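You operate a simulated robot arm through the tools that you are given. There is no shell and no other tool.

The job below is to be done with a simulated robot arm. You get a single attempt, and the scene is never put back.

JOB
Load the meter cup from tin 750 and get a moisture reading.
Fine: cup about three quarters full or more; put the tin back; the dial is set; turn the yellow knob till the lamp lights and leave it so, then press the green button.

It is judged by the outcome, as a careful person would: the job done as asked, and still so three seconds after it is handed in. It fails if anything else is knocked over, pushed out of place, dropped, spilled or broken.

ROBOT AND FRAMES
A 6-joint arm with a three-finger gripper, fixed in place. Base frame: the origin is at the foot of the arm, x ahead of it, y to its left, z up. Units: mm, degrees, N and s.
Its first joint turns from -166.0 to 166.0 degrees. Payload 4.89 kg.
The tool frame sits at the grasp point between the pads (the TCP): z along the fingers, y along the line on which they close. The tips reach 30 mm beyond it. Largest opening 164 mm; the body of the gripper starts 125 mm behind the TCP.
Orientation is that of the tool frame in the base frame, as [roll, pitch, yaw] about the fixed x, y, z axes, in that order (R = Rz(yaw) Ry(pitch) Rx(roll)). With the fingers straight down and closing along the base's y, the tool's x points along the base's -x, its y along +y and its z along -z.

CONTROLS
- The arm moves only by the tool nudge_tool. Its argument "deltas" is a list that holds one entry, the list of rows, each a list of 7 numbers: the shift along the tool's x, y, z in units of 20 mm (1.0 is 20 mm), then the turn, a rotation vector about the tool's x, y, z in units of 8 degrees (1.0 is 8 degrees), then the gripper command, from -1 (fully open) to 1 (shut), values between in proportion. In form: [[[tx, ty, tz, wx, wy, wz, fingers], ...]]. A call has 1 to 20 rows; each row shifts and turns the commanded pose from where the row before left it, along the tool's axes as they then stand. A call with a number of a shift or a turn outside -1 to 1 is refused whole. A row lasts 0.2 s, in which the tool goes at most 50 mm and 8.6 degrees; a call with a longer step from one row to the next is refused whole, and so is a gripper value outside its range. Where a pose cannot be reached the arm comes as near as it can. A force on the tool above 40 N (or 10 N above the force at the start of the call, whichever is more), or a blocked arm, ends the call early, and 0.2 s more pass. The fingers move at their own pace (about 108 mm/s each) and stop on an object; they squeeze with about 40 N. The grip force told is the motor's: it shows also when the fingers shut on nothing. Time passes only in rows, and 0.2 s behind the last, so rows that do not move let the fingers close. It gives the time, the measured TCP pose, the force on the tool (base axes), the opening and the grip force at its end, in the units of the frame above (readings bear some noise), with the torque about the TCP (base axes, N m) and any sound that the robot's microphone picked up.
- Cameras (640 x 400 px; columns grow to the right, rows downward): "scene" is fixed at [391.8, -503.1, 1511]; the picture's right is [0.86, -0.52, 0.00], its down [-0.30, -0.51, -0.81] and it looks along [0.42, 0.69, -0.59] (base axes); focal length 215 px, centre (320, 200). "wrist" rides on the gripper at [76, -2, -152] in the tool frame; the picture's right is [0.02, 1.00, 0.00], its down [-0.88, 0.02, -0.47] and it looks along [-0.47, 0.01, 0.88] (tool axes); focal length 247 px, centre (320, 200). There is no depth. A picture from a camera that has moved, and an enlarged one, comes with that camera's place and axes in the base frame and with its lens. The place of the scene camera against the robot may be out by one fixed shift of up to 18 mm in any direction.
- grab_frame(camera): a new picture of that camera. It takes no simulated time.
- raise_lower(by): slides the trunk up (or, below 0, down) by that many mm; the arm rides with it, the base frame stays. It gives what a move gives, with no picture.
- enlarge(camera, box): a new picture of the part [left, top, right, bottom] of that camera's present view, enlarged. It takes no simulated time.
- close_job(): hands the job in; it is judged then, once.

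Nothing tells you positions but the pictures and the camera data. Unless the task says otherwise, let go and move clear before handing in.

The tools are called after "Call:" as a command line: name --argument value ..., lists and objects as JSON in quotes. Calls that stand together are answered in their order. nudge_tool: Moves the arm, as the interface text tells. Its arguments: {"type":"object","properties":{"deltas":{"type":"array","items":{"type":"array","items":{"type":"array","items":{"type":"number"}}}}},"required":["deltas"]} The other tools are called the same way: raise_lower (by) slides the trunk up or down; grab_frame (camera) takes a picture; enlarge (camera, box) takes an enlarged picture of a part of a camera's view; close_job () hands the job in.

At the start:

```text
time: 0.0
position: [498.6, 44.6, 1347.4]
tool_rot: [179.9, 0.1, -180.0]
contact_force: [0.3, -0.3, 0.1]
moment: [0.02, -0.02, 0.03]
grip_width: 164.1
grasp_force: 0.0
trunk travel left (down, up): [-175.0, 215.0]
```

scene: 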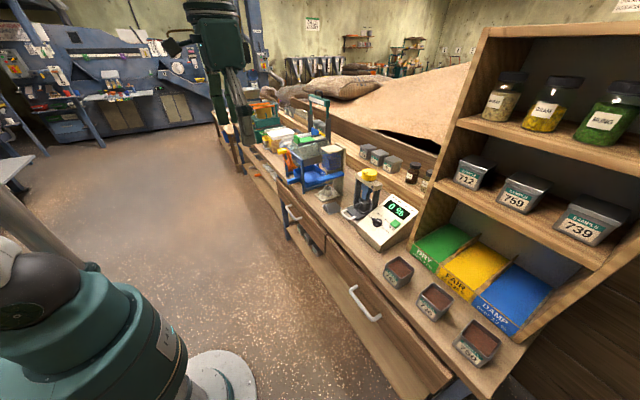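
wrist: 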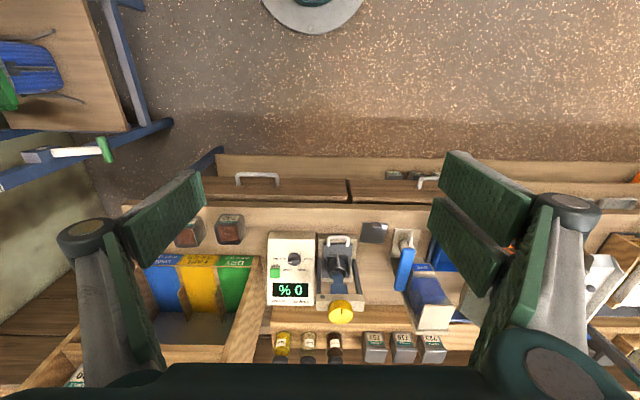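

I see a bench with a moisture meter, three open tins on the right front, and a shelf with closed tins. I'll take enlarged pictures first to read the labels and locate the meter parts.

Call:
enlarge --camera "scene" --box '[370, 240, 530, 380]'

Call:
enlarge --camera "scene" --box '[330, 150, 430, 260]'

Call:
enlarge --camera "wrist" --box '[240, 200, 440, 340]'

Call:
enlarge --camera "wrist" --box '[120, 190, 280, 310]'

```text
2.86 times, centred on (450, 310) of scene
camera zoom: at [391.8, -503.1, 1511.0], right [0.86, -0.52, 0.0], down [-0.3, -0.51, -0.81], along [0.42, 0.69, -0.59], focal length 614 px, centre (-51, -114)
```

zoom: 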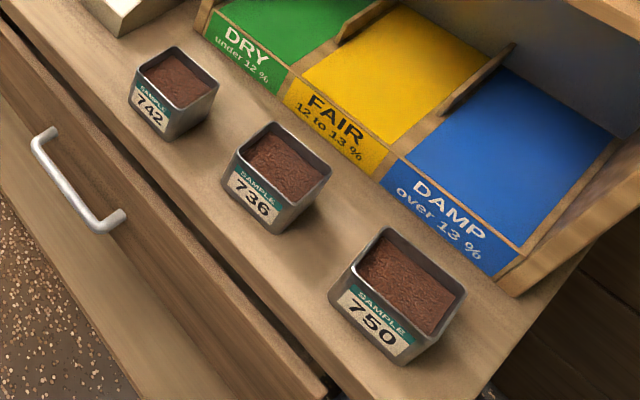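

```text
3.64 times, centred on (380, 205) of scene
camera zoom: at [391.8, -503.1, 1511.0], right [0.86, -0.52, 0.0], down [-0.3, -0.51, -0.81], along [0.42, 0.69, -0.59], focal length 781 px, centre (102, 182)
```

zoom: 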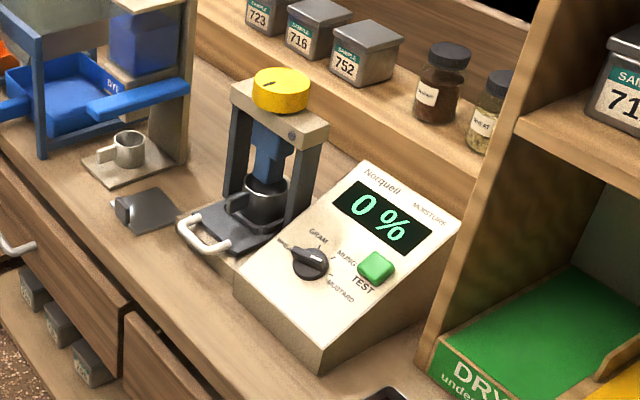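

```text
2.86 times, centred on (340, 270) of wrist
camera zoom: at [420.5, 44.3, 1499.6], right [-0.02, 1.0, 0.0], down [0.88, 0.02, 0.47], along [0.47, 0.01, -0.88], focal length 706 px, centre (263, 0)
```

zoom: 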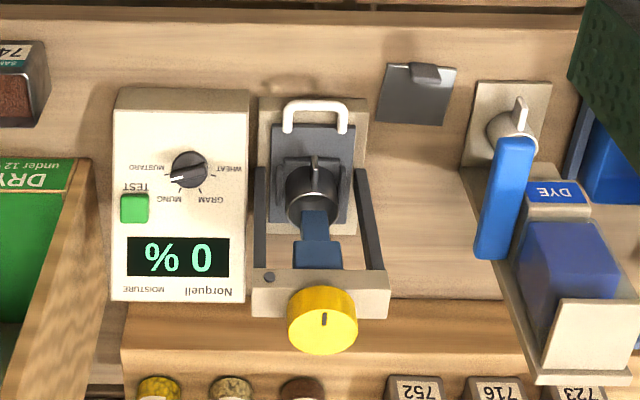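

```text
3.33 times, centred on (200, 250) of wrist
camera zoom: at [420.5, 44.3, 1499.6], right [-0.02, 1.0, 0.0], down [0.88, 0.02, 0.47], along [0.47, 0.01, -0.88], focal length 823 px, centre (720, 33)
```

zoom: 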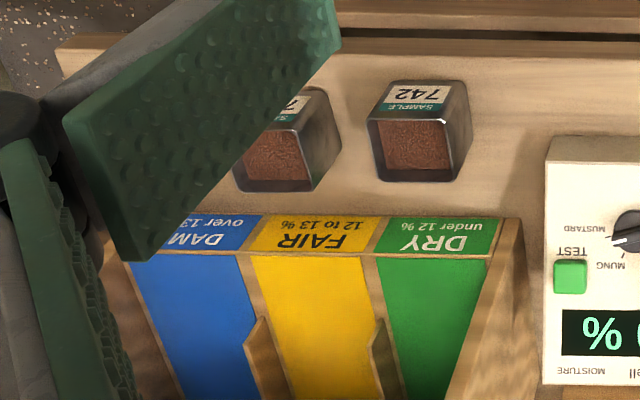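

The tins (742, 736, 750 toward the right) stand on the bench around x≈900 and z≈850. The press with the yellow knob and cup is near (1030, 118). I'll move the camera closer to study the meter.

Call:
nudge_tool --deltas '[[[-0.9, 0.15, 0.6, 0, 0, 0, -1], [-0.9, 0.15, 0.6, 0, 0, 0, -1], [-0.9, 0.15, 0.6, 0, 0, 0, -1], [-0.9, 0.15, 0.6, 0, 0, 0, -1], [-0.9, 0.15, 0.6, 0, 0, 0, -1], [-0.9, 0.15, 0.6, 0, 0, 0, -1], [-0.9, 0.15, 0.6, 0, 0, 0, -1], [-0.9, 0.15, 0.6, 0, 0, 0, -1], [-0.9, 0.15, 0.6, 0, 0, 0, -1], [-0.9, 0.15, 0.6, 0, 0, 0, -1], [-0.9, 0.15, 0.6, 0, 0, 0, -1], [-0.9, 0.15, 0.6, 0, 0, 0, -1], [-0.9, 0.15, 0.6, 0, 0, 0, -1], [-0.9, 0.15, 0.6, 0, 0, 0, -1]]]'

Call:
grab_frame --camera "wrist"

Call:
grab_frame --camera "scene"

```text
time: 3.0
position: [747.2, 87.6, 1178.7]
tool_rot: [180.0, 0.1, -179.9]
contact_force: [-0.7, -0.7, 0.7]
moment: [0.01, -0.08, 0.01]
grip_width: 164.1
grasp_force: 0.1
trunk travel left (down, up): [-175.0, 215.0]
```

```text
taken
camera wrist: at [671.1, 85.8, 1332.1], right [-0.02, 1.0, 0.0], down [0.88, 0.02, 0.47], along [0.47, 0.01, -0.88], focal length 247 px, centre (320, 200)
```

wrist: 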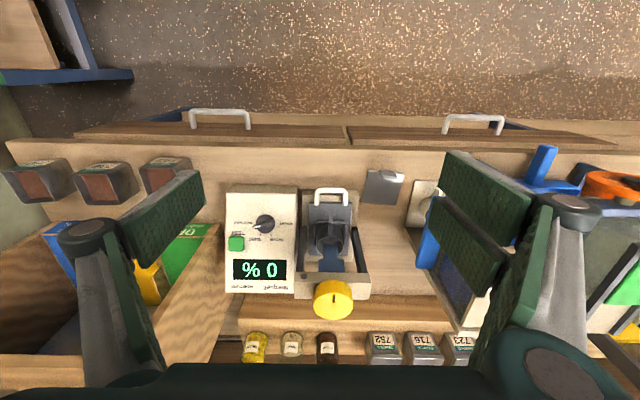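

```text
taken
```

scene: 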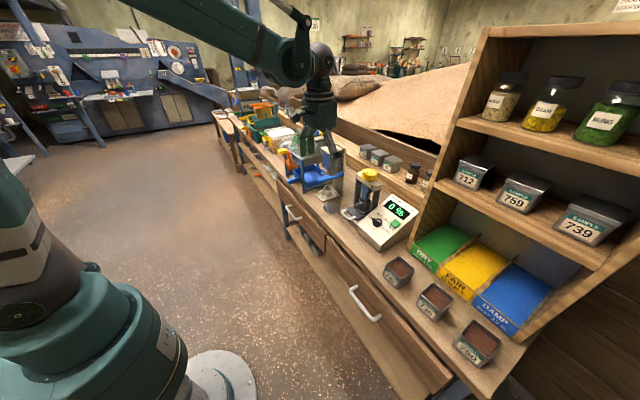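

Call:
enlarge --camera "wrist" --box '[215, 170, 415, 320]'

Call:
enlarge --camera "wrist" --box '[0, 110, 220, 250]'

Call:
enlarge --camera "scene" --box '[335, 160, 425, 256]'

```text
2.67 times, centred on (315, 245) of wrist
camera zoom: at [671.1, 85.8, 1332.1], right [-0.02, 1.0, 0.0], down [0.88, 0.02, 0.47], along [0.47, 0.01, -0.88], focal length 659 px, centre (333, 80)
```

zoom: 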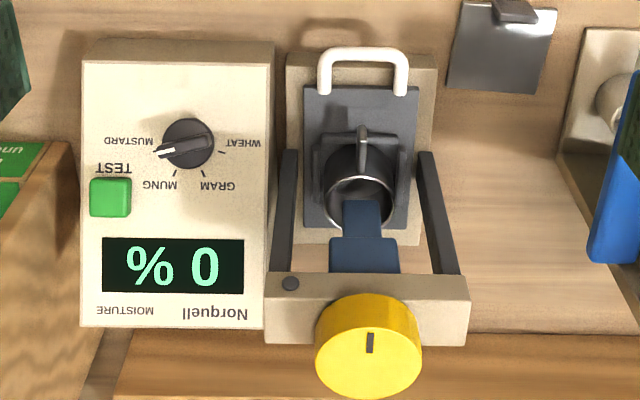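

```text
2.86 times, centred on (110, 180) of wrist
camera zoom: at [671.1, 85.8, 1332.1], right [-0.02, 1.0, 0.0], down [0.88, 0.02, 0.47], along [0.47, 0.01, -0.88], focal length 706 px, centre (920, 257)
```

zoom: 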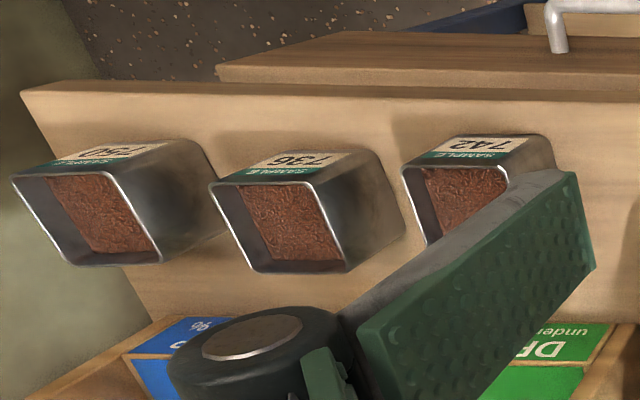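

```text
4.17 times, centred on (380, 208) of scene
camera zoom: at [391.8, -503.1, 1511.0], right [0.86, -0.52, 0.0], down [-0.3, -0.51, -0.81], along [0.42, 0.69, -0.59], focal length 895 px, centre (70, 167)
```

zoom: 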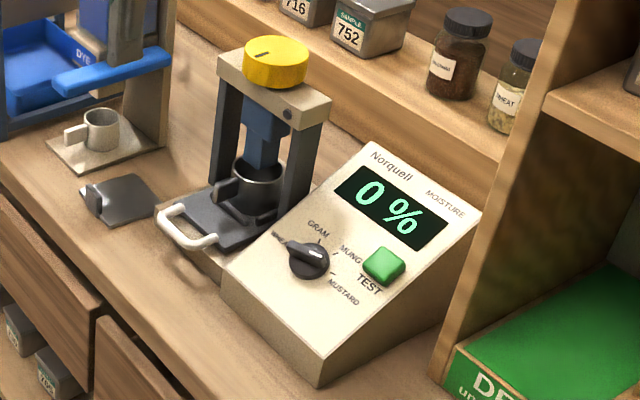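

The cup sits on a sliding tray with a white handle bar near (916, 117, 825), under a screw press with the yellow knob at about (1030, 118, 1030). I'll test whether the arm can reach above the knob with the tool down.

Call:
nudge_tool --deltas '[[[-0.94, 0.1, 0.05, 0, 0, 0, -1], [-0.94, 0.1, 0.05, 0, 0, 0, -1], [-0.94, 0.1, 0.05, 0, 0, 0, -1], [-0.94, 0.1, 0.05, 0, 0, 0, -1], [-0.94, 0.1, 0.05, 0, 0, 0, -1], [-0.94, 0.1, 0.05, 0, 0, 0, -1], [-0.94, 0.1, 0.05, 0, 0, 0, -1], [-0.94, 0.1, 0.05, 0, 0, 0, -1], [-0.94, 0.1, 0.05, 0, 0, 0, -1], [-0.94, 0.1, 0.05, 0, 0, 0, -1], [-0.94, 0.1, 0.05, 0, 0, 0, -1], [-0.94, 0.1, 0.05, 0, 0, 0, -1], [-0.94, 0.1, 0.05, 0, 0, 0, -1], [-0.94, 0.1, 0.05, 0, 0, 0, -1], [-0.94, 0.1, 0.05, 0, 0, 0, -1]]]'

Call:
grab_frame --camera "scene"

Call:
grab_frame --camera "wrist"

```text
time: 6.2
position: [1031.3, 117.0, 1164.6]
tool_rot: [180.0, 0.1, 179.9]
contact_force: [0.4, 0.0, 0.2]
moment: [0.02, -0.11, 0.0]
grip_width: 163.9
grasp_force: 0.1
trunk travel left (down, up): [-175.0, 215.0]
```

```text
taken
```

scene: 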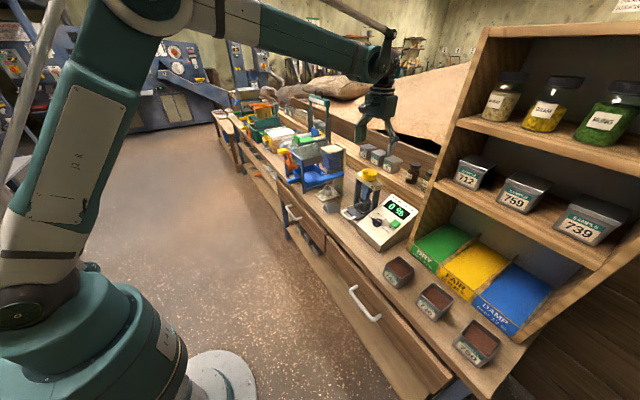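

```text
taken
camera wrist: at [953.6, 116.2, 1317.1], right [-0.02, 1.0, 0.0], down [0.88, 0.02, 0.47], along [0.47, 0.01, -0.88], focal length 247 px, centre (320, 200)
```

wrist: 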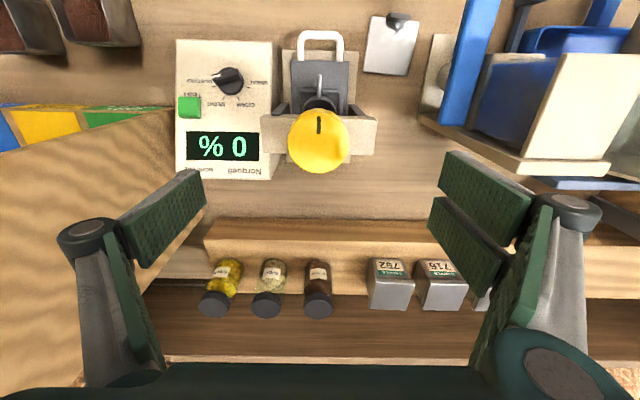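

Call:
enlarge --camera "wrist" --box '[160, 0, 420, 190]'

Call:
enlarge --camera "wrist" --box '[260, 20, 380, 180]'

```text
2.11 times, centred on (290, 95) of wrist
camera zoom: at [953.6, 116.2, 1317.1], right [-0.02, 1.0, 0.0], down [0.88, 0.02, 0.47], along [0.47, 0.01, -0.88], focal length 520 px, centre (383, 421)
```

zoom: 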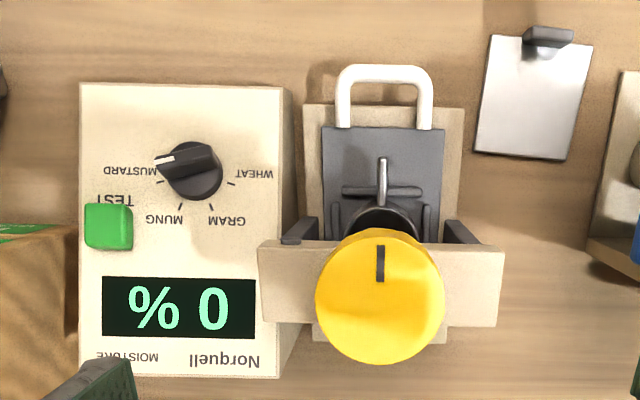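

```text
2.50 times, centred on (320, 100) of wrist
camera zoom: at [953.6, 116.2, 1317.1], right [-0.02, 1.0, 0.0], down [0.88, 0.02, 0.47], along [0.47, 0.01, -0.88], focal length 617 px, centre (320, 450)
```

zoom: 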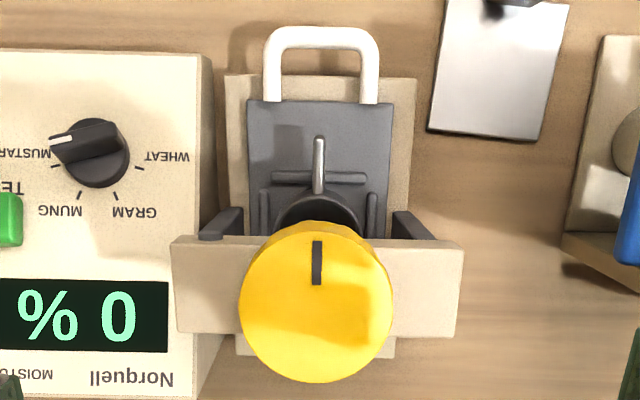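

The arm reaches over the knob well enough. Next I'll back off and orient the gripper to close along x, leaning back toward the robot, so I can grip the tray handle bar at about (907, 116, 842).

Call:
nudge_tool --deltas '[[[1, 0, 0, 0, 0, 0, 0], [1, 0, 0, 0, 0, 0, 0], [1, 0, 0, 0, 0, 0, 0.3], [1, 0, 0, 0, 0, 0, 0.3], [1, 0, 0, 0, 0, 0, 0.3], [1, 0, 0, 0, 0, 0, 0.3], [1, 0, 0, 0, 0, 0, 0.3], [1, 0, 0, 0, 0, 0, 0.3], [1, 0, 0, 0, 0, 0, 0.3], [1, 0, 0, 0, 0, 0, 0.3], [0, 0, 0, 0, 0, 0.9375, 0.3], [0, 0, 0, 0, 0, 0.9375, 0.3], [0, 0, 0, 0, 0, 0.9375, 0.3], [0, 0, 0, 0, 0, 0.9375, 0.3], [0, 0, 0, 0, 0, 0.9375, 0.3], [0, 0, 0, 0, 0, 0.9375, 0.3], [0, 0, 0, 0, 0, 0.9375, 0.3], [0, 0, 0, 0, 0, 0.9375, 0.3], [0, 0, 0, 0, 0, 0.9375, 0.3], [0, 0, 0, 0, 0, 0.9375, 0.3]]]'

Call:
nudge_tool --deltas '[[[0, 0, 0, 0, 0, 0.9375, 0.3], [0, 0, 0, 0, 0, 0.9375, 0.3], [0, 0, 0, -0.9375, 0, 0, 0.3], [0, 0, 0, -0.9375, 0, 0, 0.3], [0, 0, 0, -0.9375, 0, 0, 0.3], [0, 0, 0, -0.9375, 0, 0, 0.3]]]'

Call:
grab_frame --camera "wrist"

Call:
grab_frame --camera "scene"

```text
time: 10.4
position: [832.0, 118.9, 1164.2]
tool_rot: [179.9, 0.0, 105.0]
contact_force: [-0.2, -0.5, 0.3]
moment: [0.0, -0.01, 0.01]
grip_width: 57.6
grasp_force: 0.0
trunk travel left (down, up): [-175.0, 215.0]
```

```text
time: 11.8
position: [832.6, 116.9, 1164.1]
tool_rot: [149.9, 0.1, 90.0]
contact_force: [1.5, -0.2, -0.7]
moment: [-0.01, 0.06, 0.02]
grip_width: 57.4
grasp_force: 0.0
trunk travel left (down, up): [-175.0, 215.0]
```

```text
taken
camera wrist: at [753.3, 194.3, 1295.3], right [0.86, 0.02, 0.5], down [-0.22, -0.88, 0.42], along [0.45, -0.47, -0.76], focal length 247 px, centre (320, 200)
```

wrist: 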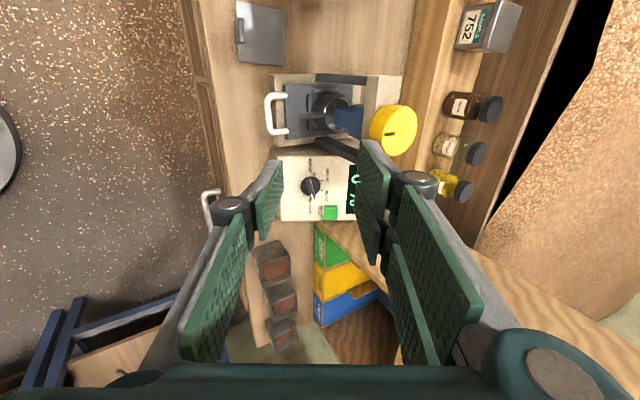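

```text
taken
```

scene: 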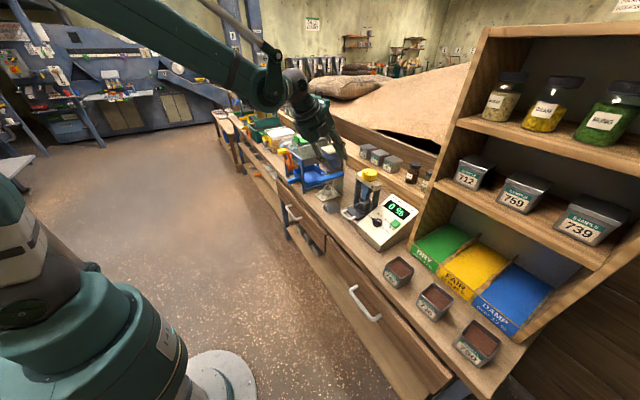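

Call:
enlarge --camera "wrist" --box '[230, 50, 430, 230]'

Call:
enlarge --camera "wrist" --box '[220, 220, 400, 370]'

```text
2.22 times, centred on (330, 140) of wrist
camera zoom: at [753.3, 194.3, 1295.3], right [0.86, 0.02, 0.5], down [-0.22, -0.88, 0.42], along [0.45, -0.47, -0.76], focal length 549 px, centre (298, 333)
```

zoom: 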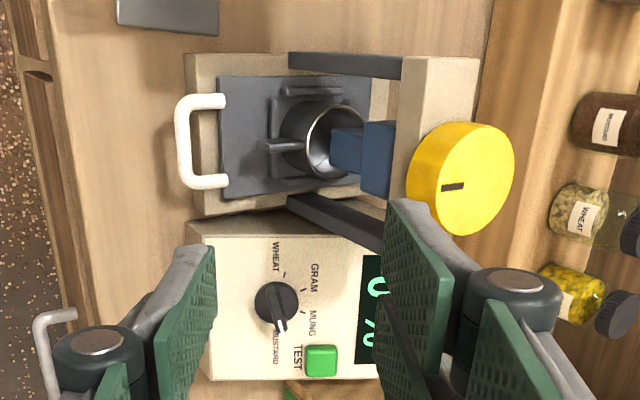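

```text
2.67 times, centred on (310, 295) of wrist
camera zoom: at [753.3, 194.3, 1295.3], right [0.86, 0.02, 0.5], down [-0.22, -0.88, 0.42], along [0.45, -0.47, -0.76], focal length 659 px, centre (347, -53)
```

zoom: 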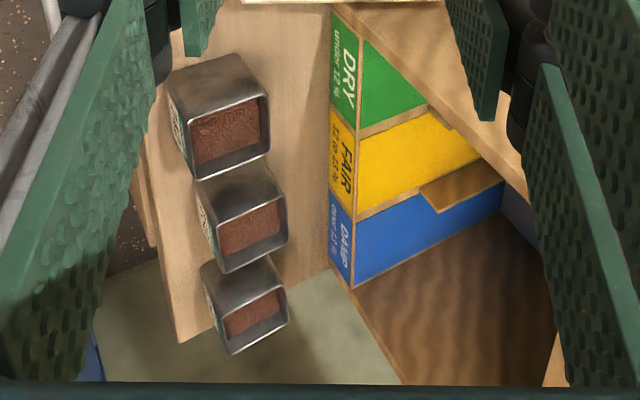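

The tray handle bar triangulates consistently to about (907, 117, 845), and there is a gap of roughly 29 mm behind it. I'll reduce the tilt to 20°, set the opening near 32 mm and move to a pre-grasp point along the tool axis.

Call:
nudge_tool --deltas '[[[0, 0, 0, 0.625, 0, 0, 0.61], [0, 0, 0, 0.625, 0, 0, 0.61], [0, -0.222, 0.925, 0, 0, 0, 0.61], [0, -0.222, 0.925, 0, 0, 0, 0.61], [0, -0.222, 0.925, 0, 0, 0, 0.61], [0, -0.222, 0.925, 0, 0, 0, 0.61], [0, -0.222, 0.925, 0, 0, 0, 0.61], [0, -0.222, 0.925, 0, 0, 0, 0.61], [0, -0.222, 0.925, 0, 0, 0, 0.61], [0, -0.222, 0.925, 0, 0, 0, 0.61], [0, -0.222, 0.925, 0, 0, 0, 0.61]]]'

Call:
grab_frame --camera "wrist"

Call:
grab_frame --camera "scene"

```text
time: 14.2
position: [853.5, 115.1, 994.5]
tool_rot: [159.9, 0.1, 90.0]
contact_force: [-1.0, 0.6, 0.0]
moment: [0.0, -0.03, -0.02]
grip_width: 32.2
grasp_force: 0.0
trunk travel left (down, up): [-175.0, 215.0]
```

```text
taken
camera wrist: at [798.4, 192.8, 1138.6], right [0.94, 0.02, 0.34], down [-0.14, -0.88, 0.45], along [0.31, -0.47, -0.82], focal length 247 px, centre (320, 200)
```

wrist: 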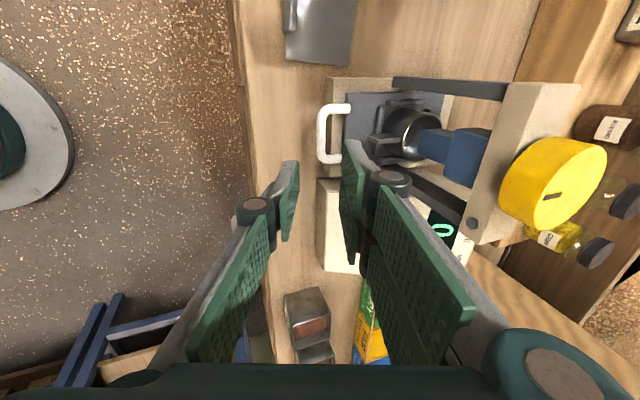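

```text
taken
```

scene: 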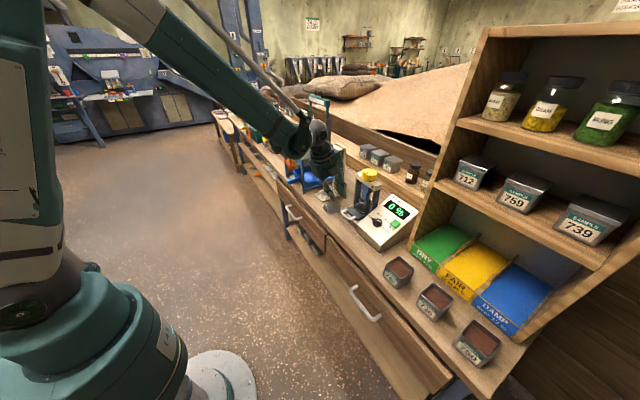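

Call:
enlarge --camera "wrist" --box '[290, 60, 510, 260]'

```text
2.00 times, centred on (400, 160) of wrist
camera zoom: at [798.4, 192.8, 1138.6], right [0.94, 0.02, 0.34], down [-0.14, -0.88, 0.45], along [0.31, -0.47, -0.82], focal length 494 px, centre (160, 280)
```

zoom: 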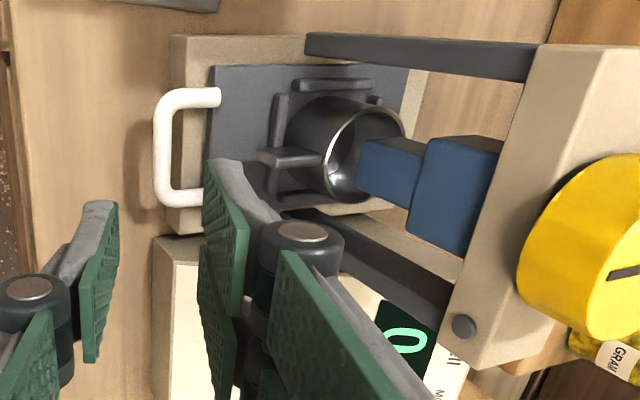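

Call:
nudge_tool --deltas '[[[0.015, 0, 0.9, 0, 0, 0, 0.61], [0.015, 0, 0.9, 0, 0, 0, 0.61], [0.015, 0, 0.9, 0, 0, 0, 0.61], [0.015, 0, 0.9, 0, 0, 0, 0.61], [0.015, 0, 0.9, 0, 0, 0, 0.61], [0.015, 0, 0.9, 0, 0, 0, 0.61]]]'

Call:
grab_frame --camera "wrist"

Call:
enlarge --camera "wrist" --box '[240, 40, 440, 200]'

Call:
enlarge --camera "scene" --box '[310, 150, 410, 250]'

```text
time: 15.6
position: [890.2, 119.9, 892.3]
tool_rot: [159.8, 0.1, 90.0]
contact_force: [-0.3, -0.8, 0.6]
moment: [0.02, -0.06, 0.02]
grip_width: 32.1
grasp_force: 0.0
trunk travel left (down, up): [-175.0, 215.0]
```

```text
taken
camera wrist: at [834.9, 196.8, 1034.7], right [0.94, 0.02, 0.34], down [-0.14, -0.88, 0.45], along [0.31, -0.47, -0.82], focal length 247 px, centre (320, 200)
```

wrist: 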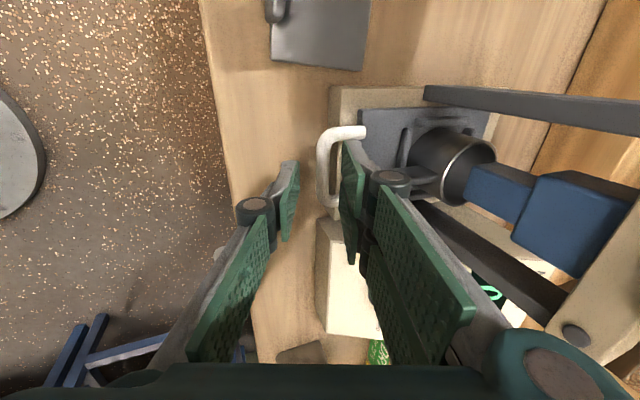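

```text
2.50 times, centred on (340, 120) of wrist
camera zoom: at [834.9, 196.8, 1034.7], right [0.94, 0.02, 0.34], down [-0.14, -0.88, 0.45], along [0.31, -0.47, -0.82], focal length 617 px, centre (270, 400)
```

zoom: 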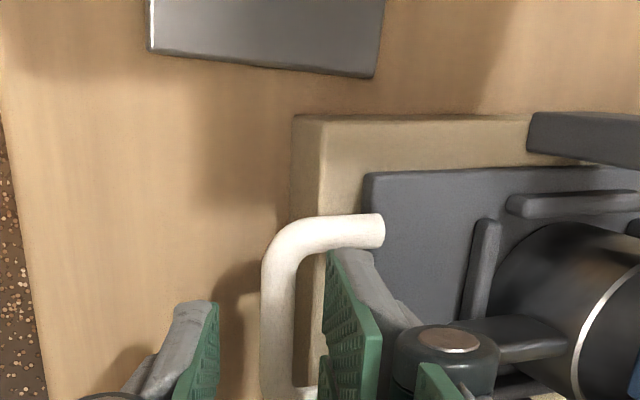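

```text
4.00 times, centred on (360, 200) of scene
camera zoom: at [391.8, -503.1, 1511.0], right [0.86, -0.52, 0.0], down [-0.3, -0.51, -0.81], along [0.42, 0.69, -0.59], focal length 859 px, centre (160, 200)
```

zoom: 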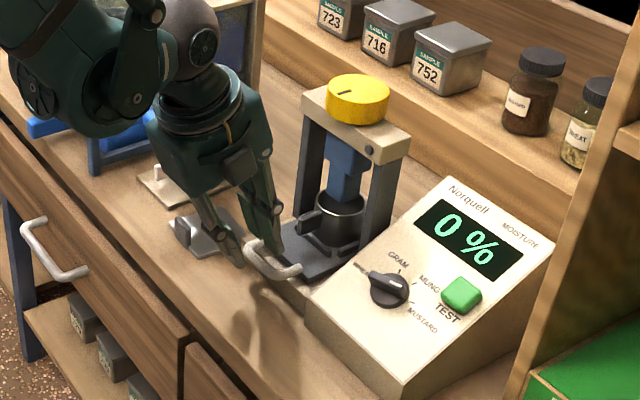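

The back fingertip is over the gap behind the handle bar and the alignment looks right. I'll descend the last 40 mm.

Call:
nudge_tool --deltas '[[[-0.04, 0, 0.5, 0, 0, 0, 0.61], [-0.04, 0, 0.5, 0, 0, 0, 0.61], [-0.03, 0, 0.5, 0, 0, 0, 0.61], [0, 0, 0.5, 0, 0, 0, 0.61]]]'

Call:
grab_frame --camera "wrist"

Call:
enlarge --camera "scene" --box '[310, 150, 410, 250]'

```text
time: 16.4
position: [899.7, 117.6, 870.5]
tool_rot: [159.6, 0.0, 90.0]
contact_force: [0.1, 0.5, 38.6]
moment: [1.05, -0.94, 0.01]
grip_width: 39.0
grasp_force: 6.1
trunk travel left (down, up): [-175.0, 215.0]
stopped in row 3: the force on the tool passed its limit at 54 N (the readings are from after the stop); the commanded pose is now the measured one
```

```text
taken
camera wrist: at [843.0, 194.7, 1013.0], right [0.94, 0.02, 0.35], down [-0.15, -0.88, 0.45], along [0.32, -0.47, -0.82], focal length 247 px, centre (320, 200)
```

wrist: 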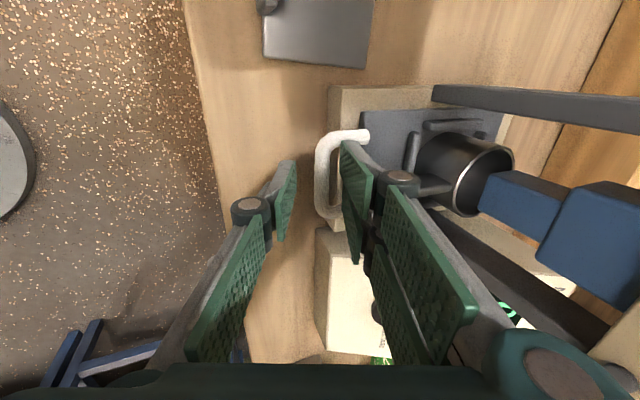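

```text
4.00 times, centred on (360, 200) of scene
camera zoom: at [391.8, -503.1, 1511.0], right [0.86, -0.52, 0.0], down [-0.3, -0.51, -0.81], along [0.42, 0.69, -0.59], focal length 859 px, centre (160, 200)
```

zoom: 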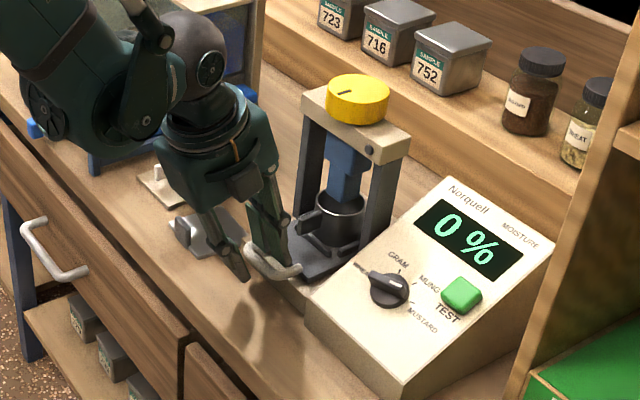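

Call:
enlarge --camera "wrist" --box '[290, 100, 430, 230]'

Call:
enlarge --camera "scene" --box '[350, 195, 390, 225]'

```text
3.08 times, centred on (360, 165) of wrist
camera zoom: at [843.0, 194.7, 1013.0], right [0.94, 0.02, 0.35], down [-0.15, -0.88, 0.45], along [0.32, -0.47, -0.82], focal length 760 px, centre (197, 308)
```

zoom: 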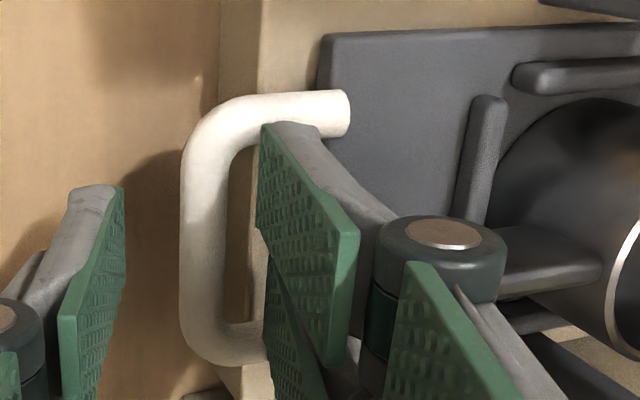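

```text
13.33 times, centred on (370, 210) of scene
camera zoom: at [391.8, -503.1, 1511.0], right [0.86, -0.52, 0.0], down [-0.3, -0.51, -0.81], along [0.42, 0.69, -0.59], focal length 2865 px, centre (-347, 67)
```

zoom: 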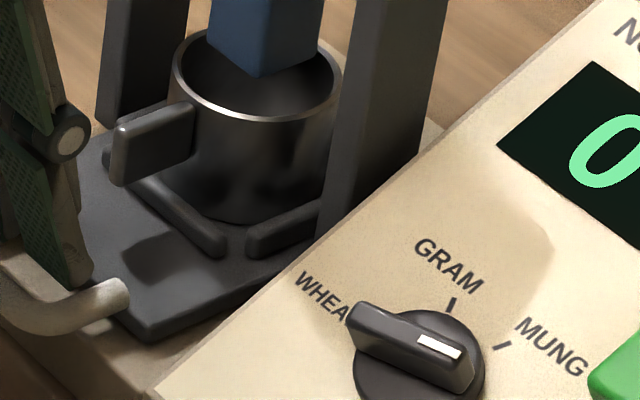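

The back finger touched the left leg of the handle and stopped. The gripper's right finger looks wider than I assumed, so I'll inspect its geometry.

Call:
enlarge --camera "wrist" --box '[170, 120, 570, 400]'

Call:
enlarge --camera "scene" --box '[335, 180, 395, 230]'

```text
1.43 times, centred on (370, 260) of wrist
camera zoom: at [843.0, 194.7, 1013.0], right [0.94, 0.02, 0.35], down [-0.15, -0.88, 0.45], along [0.32, -0.47, -0.82], focal length 353 px, centre (249, 114)
```

zoom: 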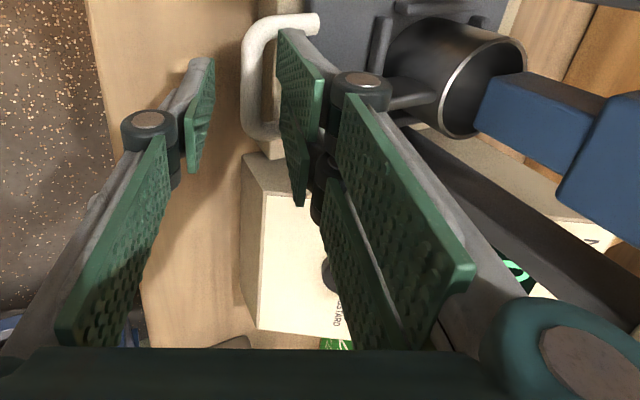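

```text
8.00 times, centred on (365, 205) of scene
camera zoom: at [391.8, -503.1, 1511.0], right [0.86, -0.52, 0.0], down [-0.3, -0.51, -0.81], along [0.42, 0.69, -0.59], focal length 1719 px, centre (-40, 160)
```

zoom: 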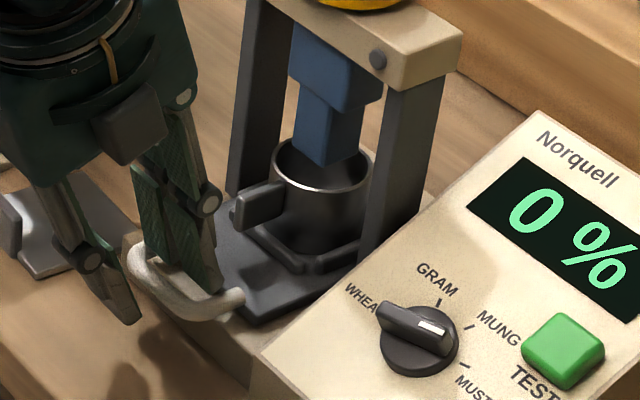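

The gripper has two fingertips on its +y side (about 56 mm across) and one on the other. I'll back off and flip it 180° so the single finger goes inside the handle loop.

Call:
nudge_tool --deltas '[[[0, 0, -1, 0, 0, 0, 0.61], [0, 0, -1, 0, 0, 0, 0.61], [0, 0, -1, 0, 0, 0, 0.61], [0, 0, -1, 0, 0, 0, 0.61], [0, 0, -1, 0, 0, 0, 0.61], [0, 0, -1, 0, 0, 0, 0.61], [0, 0, -1, 0, 0, 0, 0.61], [0, 0, -1, 0, 0, 0, 0.61], [0, 0, -1, 0, 0, 0, 0.61], [0, 0, 0, 0, 0, -0.9375, 0.61], [0, 0, 0, 0, 0, -0.9375, 0.61], [0, 0, 0, 0, 0, -0.9375, 0.61], [0, 0, 0, 0, 0, -0.9375, 0.61], [0, 0, 0, 0, 0, -0.9375, 0.61], [0, 0, 0, 0, 0, -0.9375, 0.61], [0, 0, 0, 0, 0, -0.9375, 0.61], [0, 0, 0, 0, 0, -0.9375, 0.61], [0, 0, 0, 0, 0, -0.9375, 0.61], [0, 0, 0, 0, 0, -0.9375, 0.61]]]'

Call:
nudge_tool --deltas '[[[0, 0, 0, 0, 0, -0.9375, 0.61], [0, 0, 0, 0, 0, -0.9375, 0.61], [0, 0, 0, 0, 0, -0.9375, 0.61], [0, 0, 0, 0, 0, -0.9375, 0.61], [0, 0, 0, 0, 0, -0.9375, 0.61], [0, 0, 0, 0, 0, -0.9375, 0.61], [0, 0, 0, 0, 0, -0.9375, 0.61], [0, 0, 0, 0, 0, -0.9375, 0.61], [0, 0, 0, 0, 0, -0.9375, 0.61], [0, 0, 0, 0, 0, -0.9375, 0.61], [0, 0, 0, 0, 0, -0.9375, 0.61], [0, 0, 0, 0, 0, -0.9375, 0.61], [0, 0, 0, 0, 0, -0.9375, 0.61], [0, 0, 0, 0, 0, -0.9375, 0.61]]]'

Call:
grab_frame --camera "wrist"

Call:
grab_frame --camera "scene"

```text
time: 20.4
position: [838.6, 116.8, 1035.9]
tool_rot: [174.5, 19.5, 164.2]
contact_force: [0.8, 0.7, 0.1]
moment: [-0.01, 0.03, 0.02]
grip_width: 32.1
grasp_force: 0.0
trunk travel left (down, up): [-175.0, 215.0]
```

```text
time: 23.4
position: [836.6, 117.6, 1036.3]
tool_rot: [-159.8, 0.1, -89.8]
contact_force: [-1.5, -0.1, 0.1]
moment: [0.01, 0.04, 0.03]
grip_width: 32.0
grasp_force: 0.0
trunk travel left (down, up): [-175.0, 215.0]
```

```text
taken
camera wrist: at [784.8, 42.0, 1180.5], right [-0.94, -0.02, -0.34], down [-0.18, 0.88, 0.44], along [0.29, 0.47, -0.83], focal length 247 px, centre (320, 200)
```

wrist: 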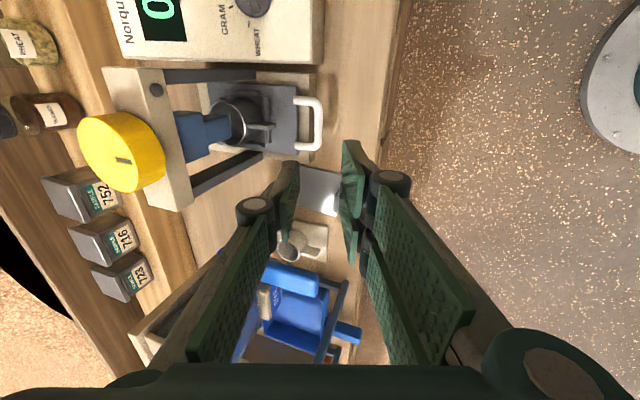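

```text
taken
```

scene: 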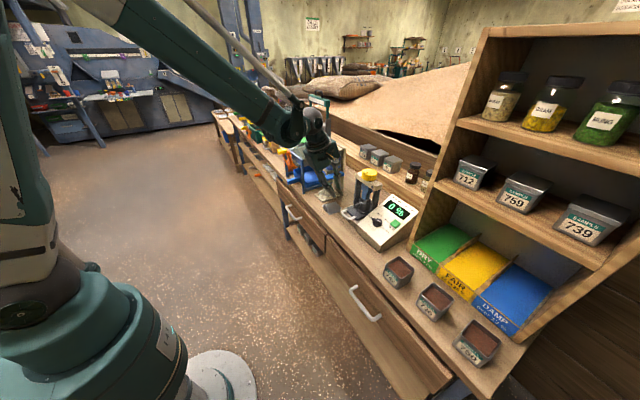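

Now the single finger will go behind the bar. My refined estimate of the bar centre is (909, 114.5, 843), and I'll approach in two stages.

Call:
nudge_tool --deltas '[[[0.02, -0.015, 0.95, 0, 0, 0, 0.61], [0.02, -0.015, 0.95, 0, 0, 0, 0.61], [0.02, -0.015, 0.95, 0, 0, 0, 0.61], [0.02, -0.015, 0.95, 0, 0, 0, 0.61], [0.02, -0.015, 0.95, 0, 0, 0, 0.61], [0.02, -0.015, 0.95, 0, 0, 0, 0.61], [0.02, -0.015, 0.95, 0, 0, 0, 0.61], [0.02, -0.015, 0.95, 0, 0, 0, 0.61]]]'

Call:
enlarge --camera "wrist" --box '[190, 60, 430, 240]'

Call:
enlarge --camera "scene" --box '[335, 180, 395, 230]'

```text
time: 25.2
position: [891.1, 114.3, 894.2]
tool_rot: [-159.8, 0.1, -89.9]
contact_force: [-0.2, 0.1, 1.0]
moment: [0.04, -0.04, -0.03]
grip_width: 31.8
grasp_force: 0.1
trunk travel left (down, up): [-175.0, 215.0]
```

```text
2.22 times, centred on (310, 150) of wrist
camera zoom: at [839.4, 38.0, 1038.2], right [-0.94, -0.02, -0.35], down [-0.18, 0.88, 0.44], along [0.29, 0.47, -0.83], focal length 549 px, centre (342, 311)
```

zoom: 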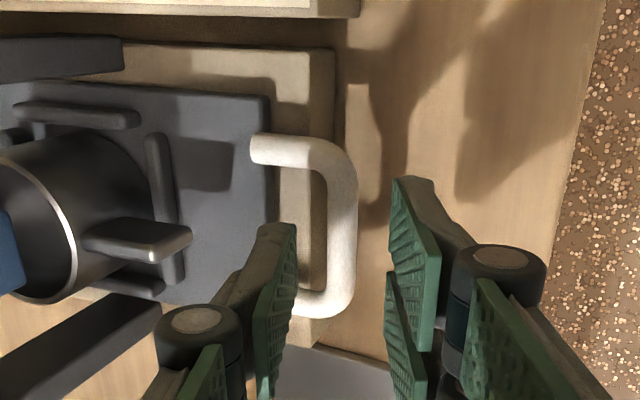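

```text
8.00 times, centred on (365, 205) of scene
camera zoom: at [391.8, -503.1, 1511.0], right [0.86, -0.52, 0.0], down [-0.3, -0.51, -0.81], along [0.42, 0.69, -0.59], focal length 1719 px, centre (-40, 160)
```

zoom: 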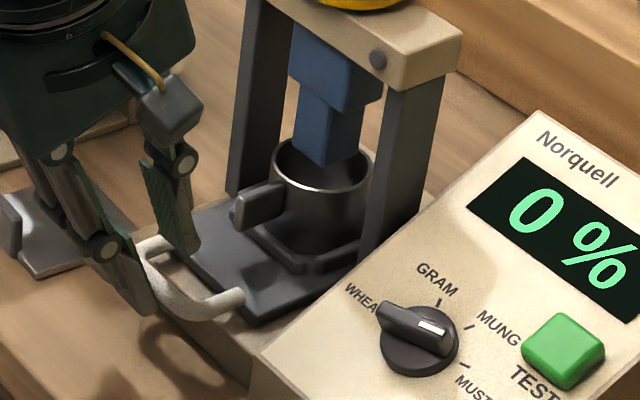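

Call:
nudge_tool --deltas '[[[0, 0, 0.7, 0, 0, 0, 0.61], [0, 0, 0.7, 0, 0, 0, 0.61], [0, 0, 0.65, 0, 0, 0, 0.61], [0, 0, 0, 0, 0, 0, 0.61]]]'

Call:
enlarge --camera "wrist" --box '[190, 60, 430, 240]'

Call:
enlarge --camera "scene" --box '[335, 180, 395, 230]'

```text
time: 26.2
position: [906.6, 115.0, 855.9]
tool_rot: [-159.8, 0.1, -90.0]
contact_force: [0.1, -0.3, -0.1]
moment: [0.01, 0.05, -0.03]
grip_width: 31.8
grasp_force: 0.0
trunk travel left (down, up): [-175.0, 215.0]
```

```text
2.22 times, centred on (310, 150) of wrist
camera zoom: at [854.5, 39.0, 999.4], right [-0.94, -0.02, -0.34], down [-0.18, 0.88, 0.44], along [0.29, 0.47, -0.83], focal length 549 px, centre (342, 311)
```

zoom: 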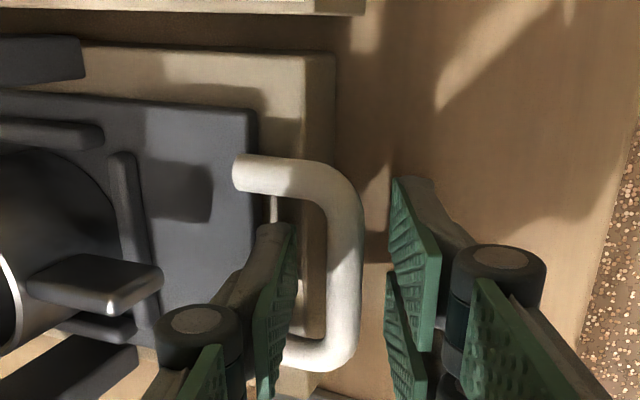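

```text
8.00 times, centred on (365, 205) of scene
camera zoom: at [391.8, -503.1, 1511.0], right [0.86, -0.52, 0.0], down [-0.3, -0.51, -0.81], along [0.42, 0.69, -0.59], focal length 1719 px, centre (-40, 160)
```

zoom: 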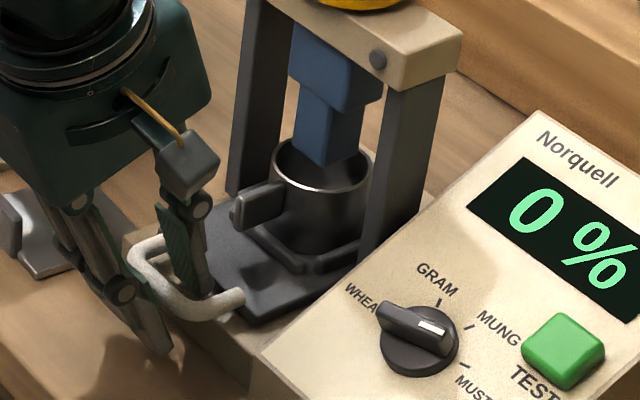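

Call:
nudge_tool --deltas '[[[0, 0, 0, 0, 0, 0, 1], [0, 0, 0, 0, 0, 0, 1], [0, 0, 0, 0, 0, 0, 1]]]'

Call:
enlarge --camera "wrist" --box '[190, 60, 430, 240]'

```text
time: 27.0
position: [906.8, 115.5, 855.3]
tool_rot: [-159.8, 0.1, -89.9]
contact_force: [-0.3, -1.3, -0.2]
moment: [-0.72, -0.02, 1.53]
grip_width: 10.9
grasp_force: 45.3
trunk travel left (down, up): [-175.0, 215.0]
```

```text
2.22 times, centred on (310, 150) of wrist
camera zoom: at [854.3, 39.0, 999.7], right [-0.94, -0.02, -0.34], down [-0.18, 0.88, 0.44], along [0.29, 0.47, -0.83], focal length 549 px, centre (342, 311)
```

zoom: 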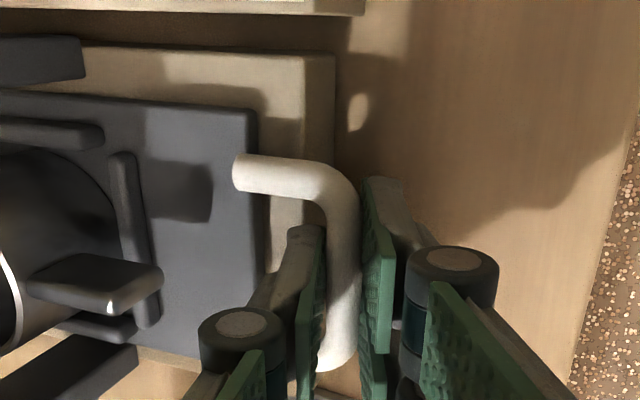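

The bar is gripped. I'll pull straight back along −x by 50 mm and check.

Call:
nudge_tool --deltas '[[[0, 0.235, -0.086, 0, 0, 0, 1], [0, 0.47, -0.171, 0, 0, 0, 1], [0, 0.47, -0.171, 0, 0, 0, 1], [0, 0.47, -0.171, 0, 0, 0, 1], [0, 0.47, -0.171, 0, 0, 0, 1], [0, 0.235, -0.086, 0, 0, 0, 1]]]'

Call:
grab_frame --camera "wrist"

Call:
enlarge --camera "scene" --box '[315, 160, 415, 240]'

```text
time: 28.4
position: [856.6, 115.6, 855.7]
tool_rot: [-159.8, 0.0, -90.0]
contact_force: [-0.1, -10.4, 4.1]
moment: [-0.75, -0.01, 1.5]
grip_width: 11.5
grasp_force: 44.9
trunk travel left (down, up): [-175.0, 215.0]
```

```text
taken
camera wrist: at [804.0, 39.0, 999.7], right [-0.94, -0.02, -0.34], down [-0.18, 0.88, 0.44], along [0.29, 0.47, -0.83], focal length 247 px, centre (320, 200)
```

wrist: 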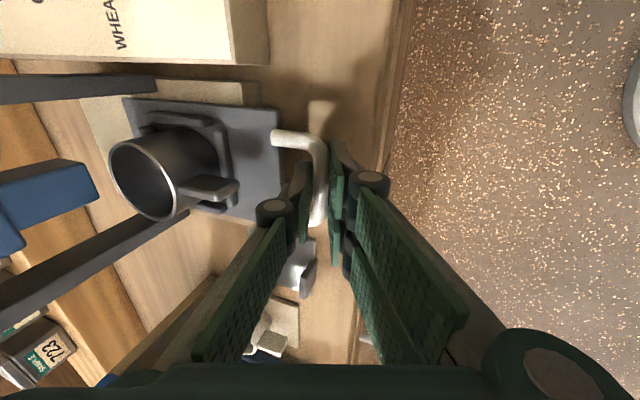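

```text
5.00 times, centred on (365, 200) of scene
camera zoom: at [391.8, -503.1, 1511.0], right [0.86, -0.52, 0.0], down [-0.3, -0.51, -0.81], along [0.42, 0.69, -0.59], focal length 1074 px, centre (95, 200)
```

zoom: 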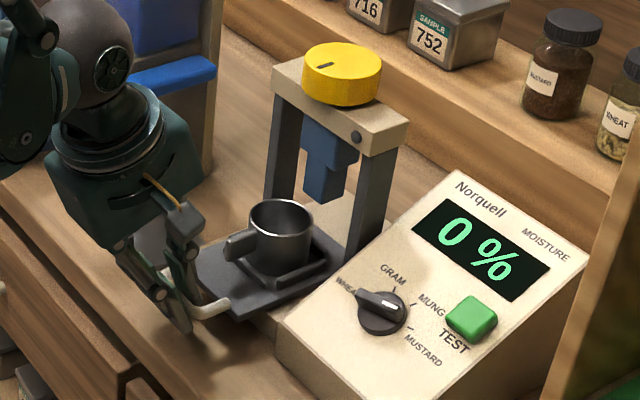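

Call:
nudge_tool --deltas '[[[0, 0.235, -0.086, 0, 0, 0, 1], [0, 0.4, -0.146, 0, 0, 0, 1], [0, 0.4, -0.146, 0, 0, 0, 1], [0, 0.4, -0.146, 0, 0, 0, 1], [0, 0.235, -0.086, 0, 0, 0, 1]]]'

Call:
grab_frame --camera "wrist"

Call:
enlarge --camera "scene" --box '[315, 160, 415, 240]'

```text
time: 29.6
position: [821.3, 114.7, 856.0]
tool_rot: [-159.9, 0.1, -89.9]
contact_force: [1.6, -11.2, -18.9]
moment: [-0.85, 0.05, 1.4]
grip_width: 11.3
grasp_force: 45.4
trunk travel left (down, up): [-175.0, 215.0]
```

```text
taken
camera wrist: at [769.5, 39.0, 999.7], right [-0.94, -0.02, -0.34], down [-0.18, 0.88, 0.44], along [0.29, 0.47, -0.83], focal length 247 px, centre (320, 200)
```

wrist: 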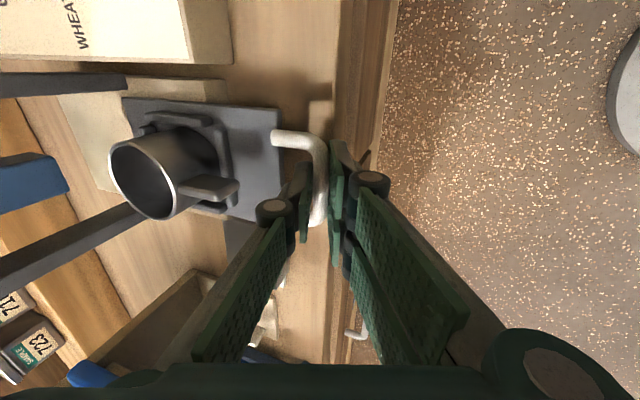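

```text
5.00 times, centred on (365, 200) of scene
camera zoom: at [391.8, -503.1, 1511.0], right [0.86, -0.52, 0.0], down [-0.3, -0.51, -0.81], along [0.42, 0.69, -0.59], focal length 1074 px, centre (95, 200)
```

zoom: 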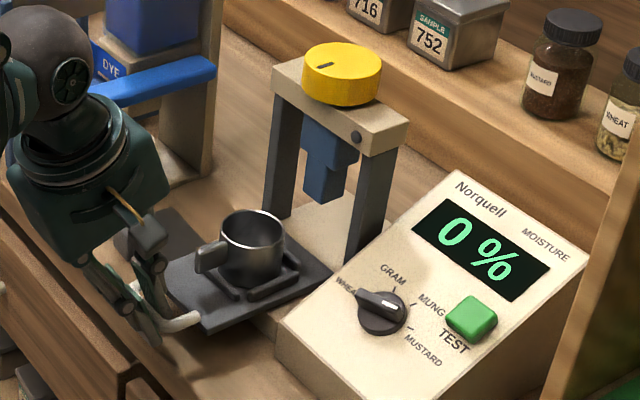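

A vertical load appeared at full extension, so the tray may be close to tipping. I'll push it back in by about 18 mm so it rests safely on its base.

Call:
nudge_tool --deltas '[[[0, -0.3, 0.11, 0, 0, 0, 1], [0, -0.3, 0.11, 0, 0, 0, 1], [0, -0.25, 0.09, 0, 0, 0, 1], [0, 0, 0, 0, 0, 0, 1]]]'

Call:
enlarge --camera "scene" --box '[315, 160, 415, 240]'

```text
time: 30.6
position: [839.9, 114.5, 855.2]
tool_rot: [-159.9, 0.1, -89.9]
contact_force: [0.8, -0.5, 2.8]
moment: [-0.34, 0.01, 1.61]
grip_width: 11.6
grasp_force: 44.8
trunk travel left (down, up): [-175.0, 215.0]
```

```text
5.00 times, centred on (365, 200) of scene
camera zoom: at [391.8, -503.1, 1511.0], right [0.86, -0.52, 0.0], down [-0.3, -0.51, -0.81], along [0.42, 0.69, -0.59], focal length 1074 px, centre (95, 200)
```

zoom: 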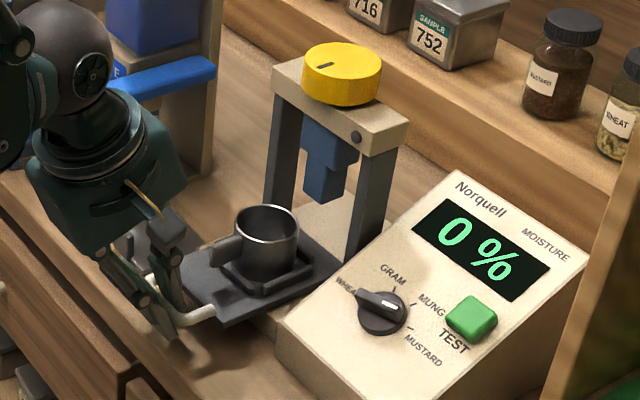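

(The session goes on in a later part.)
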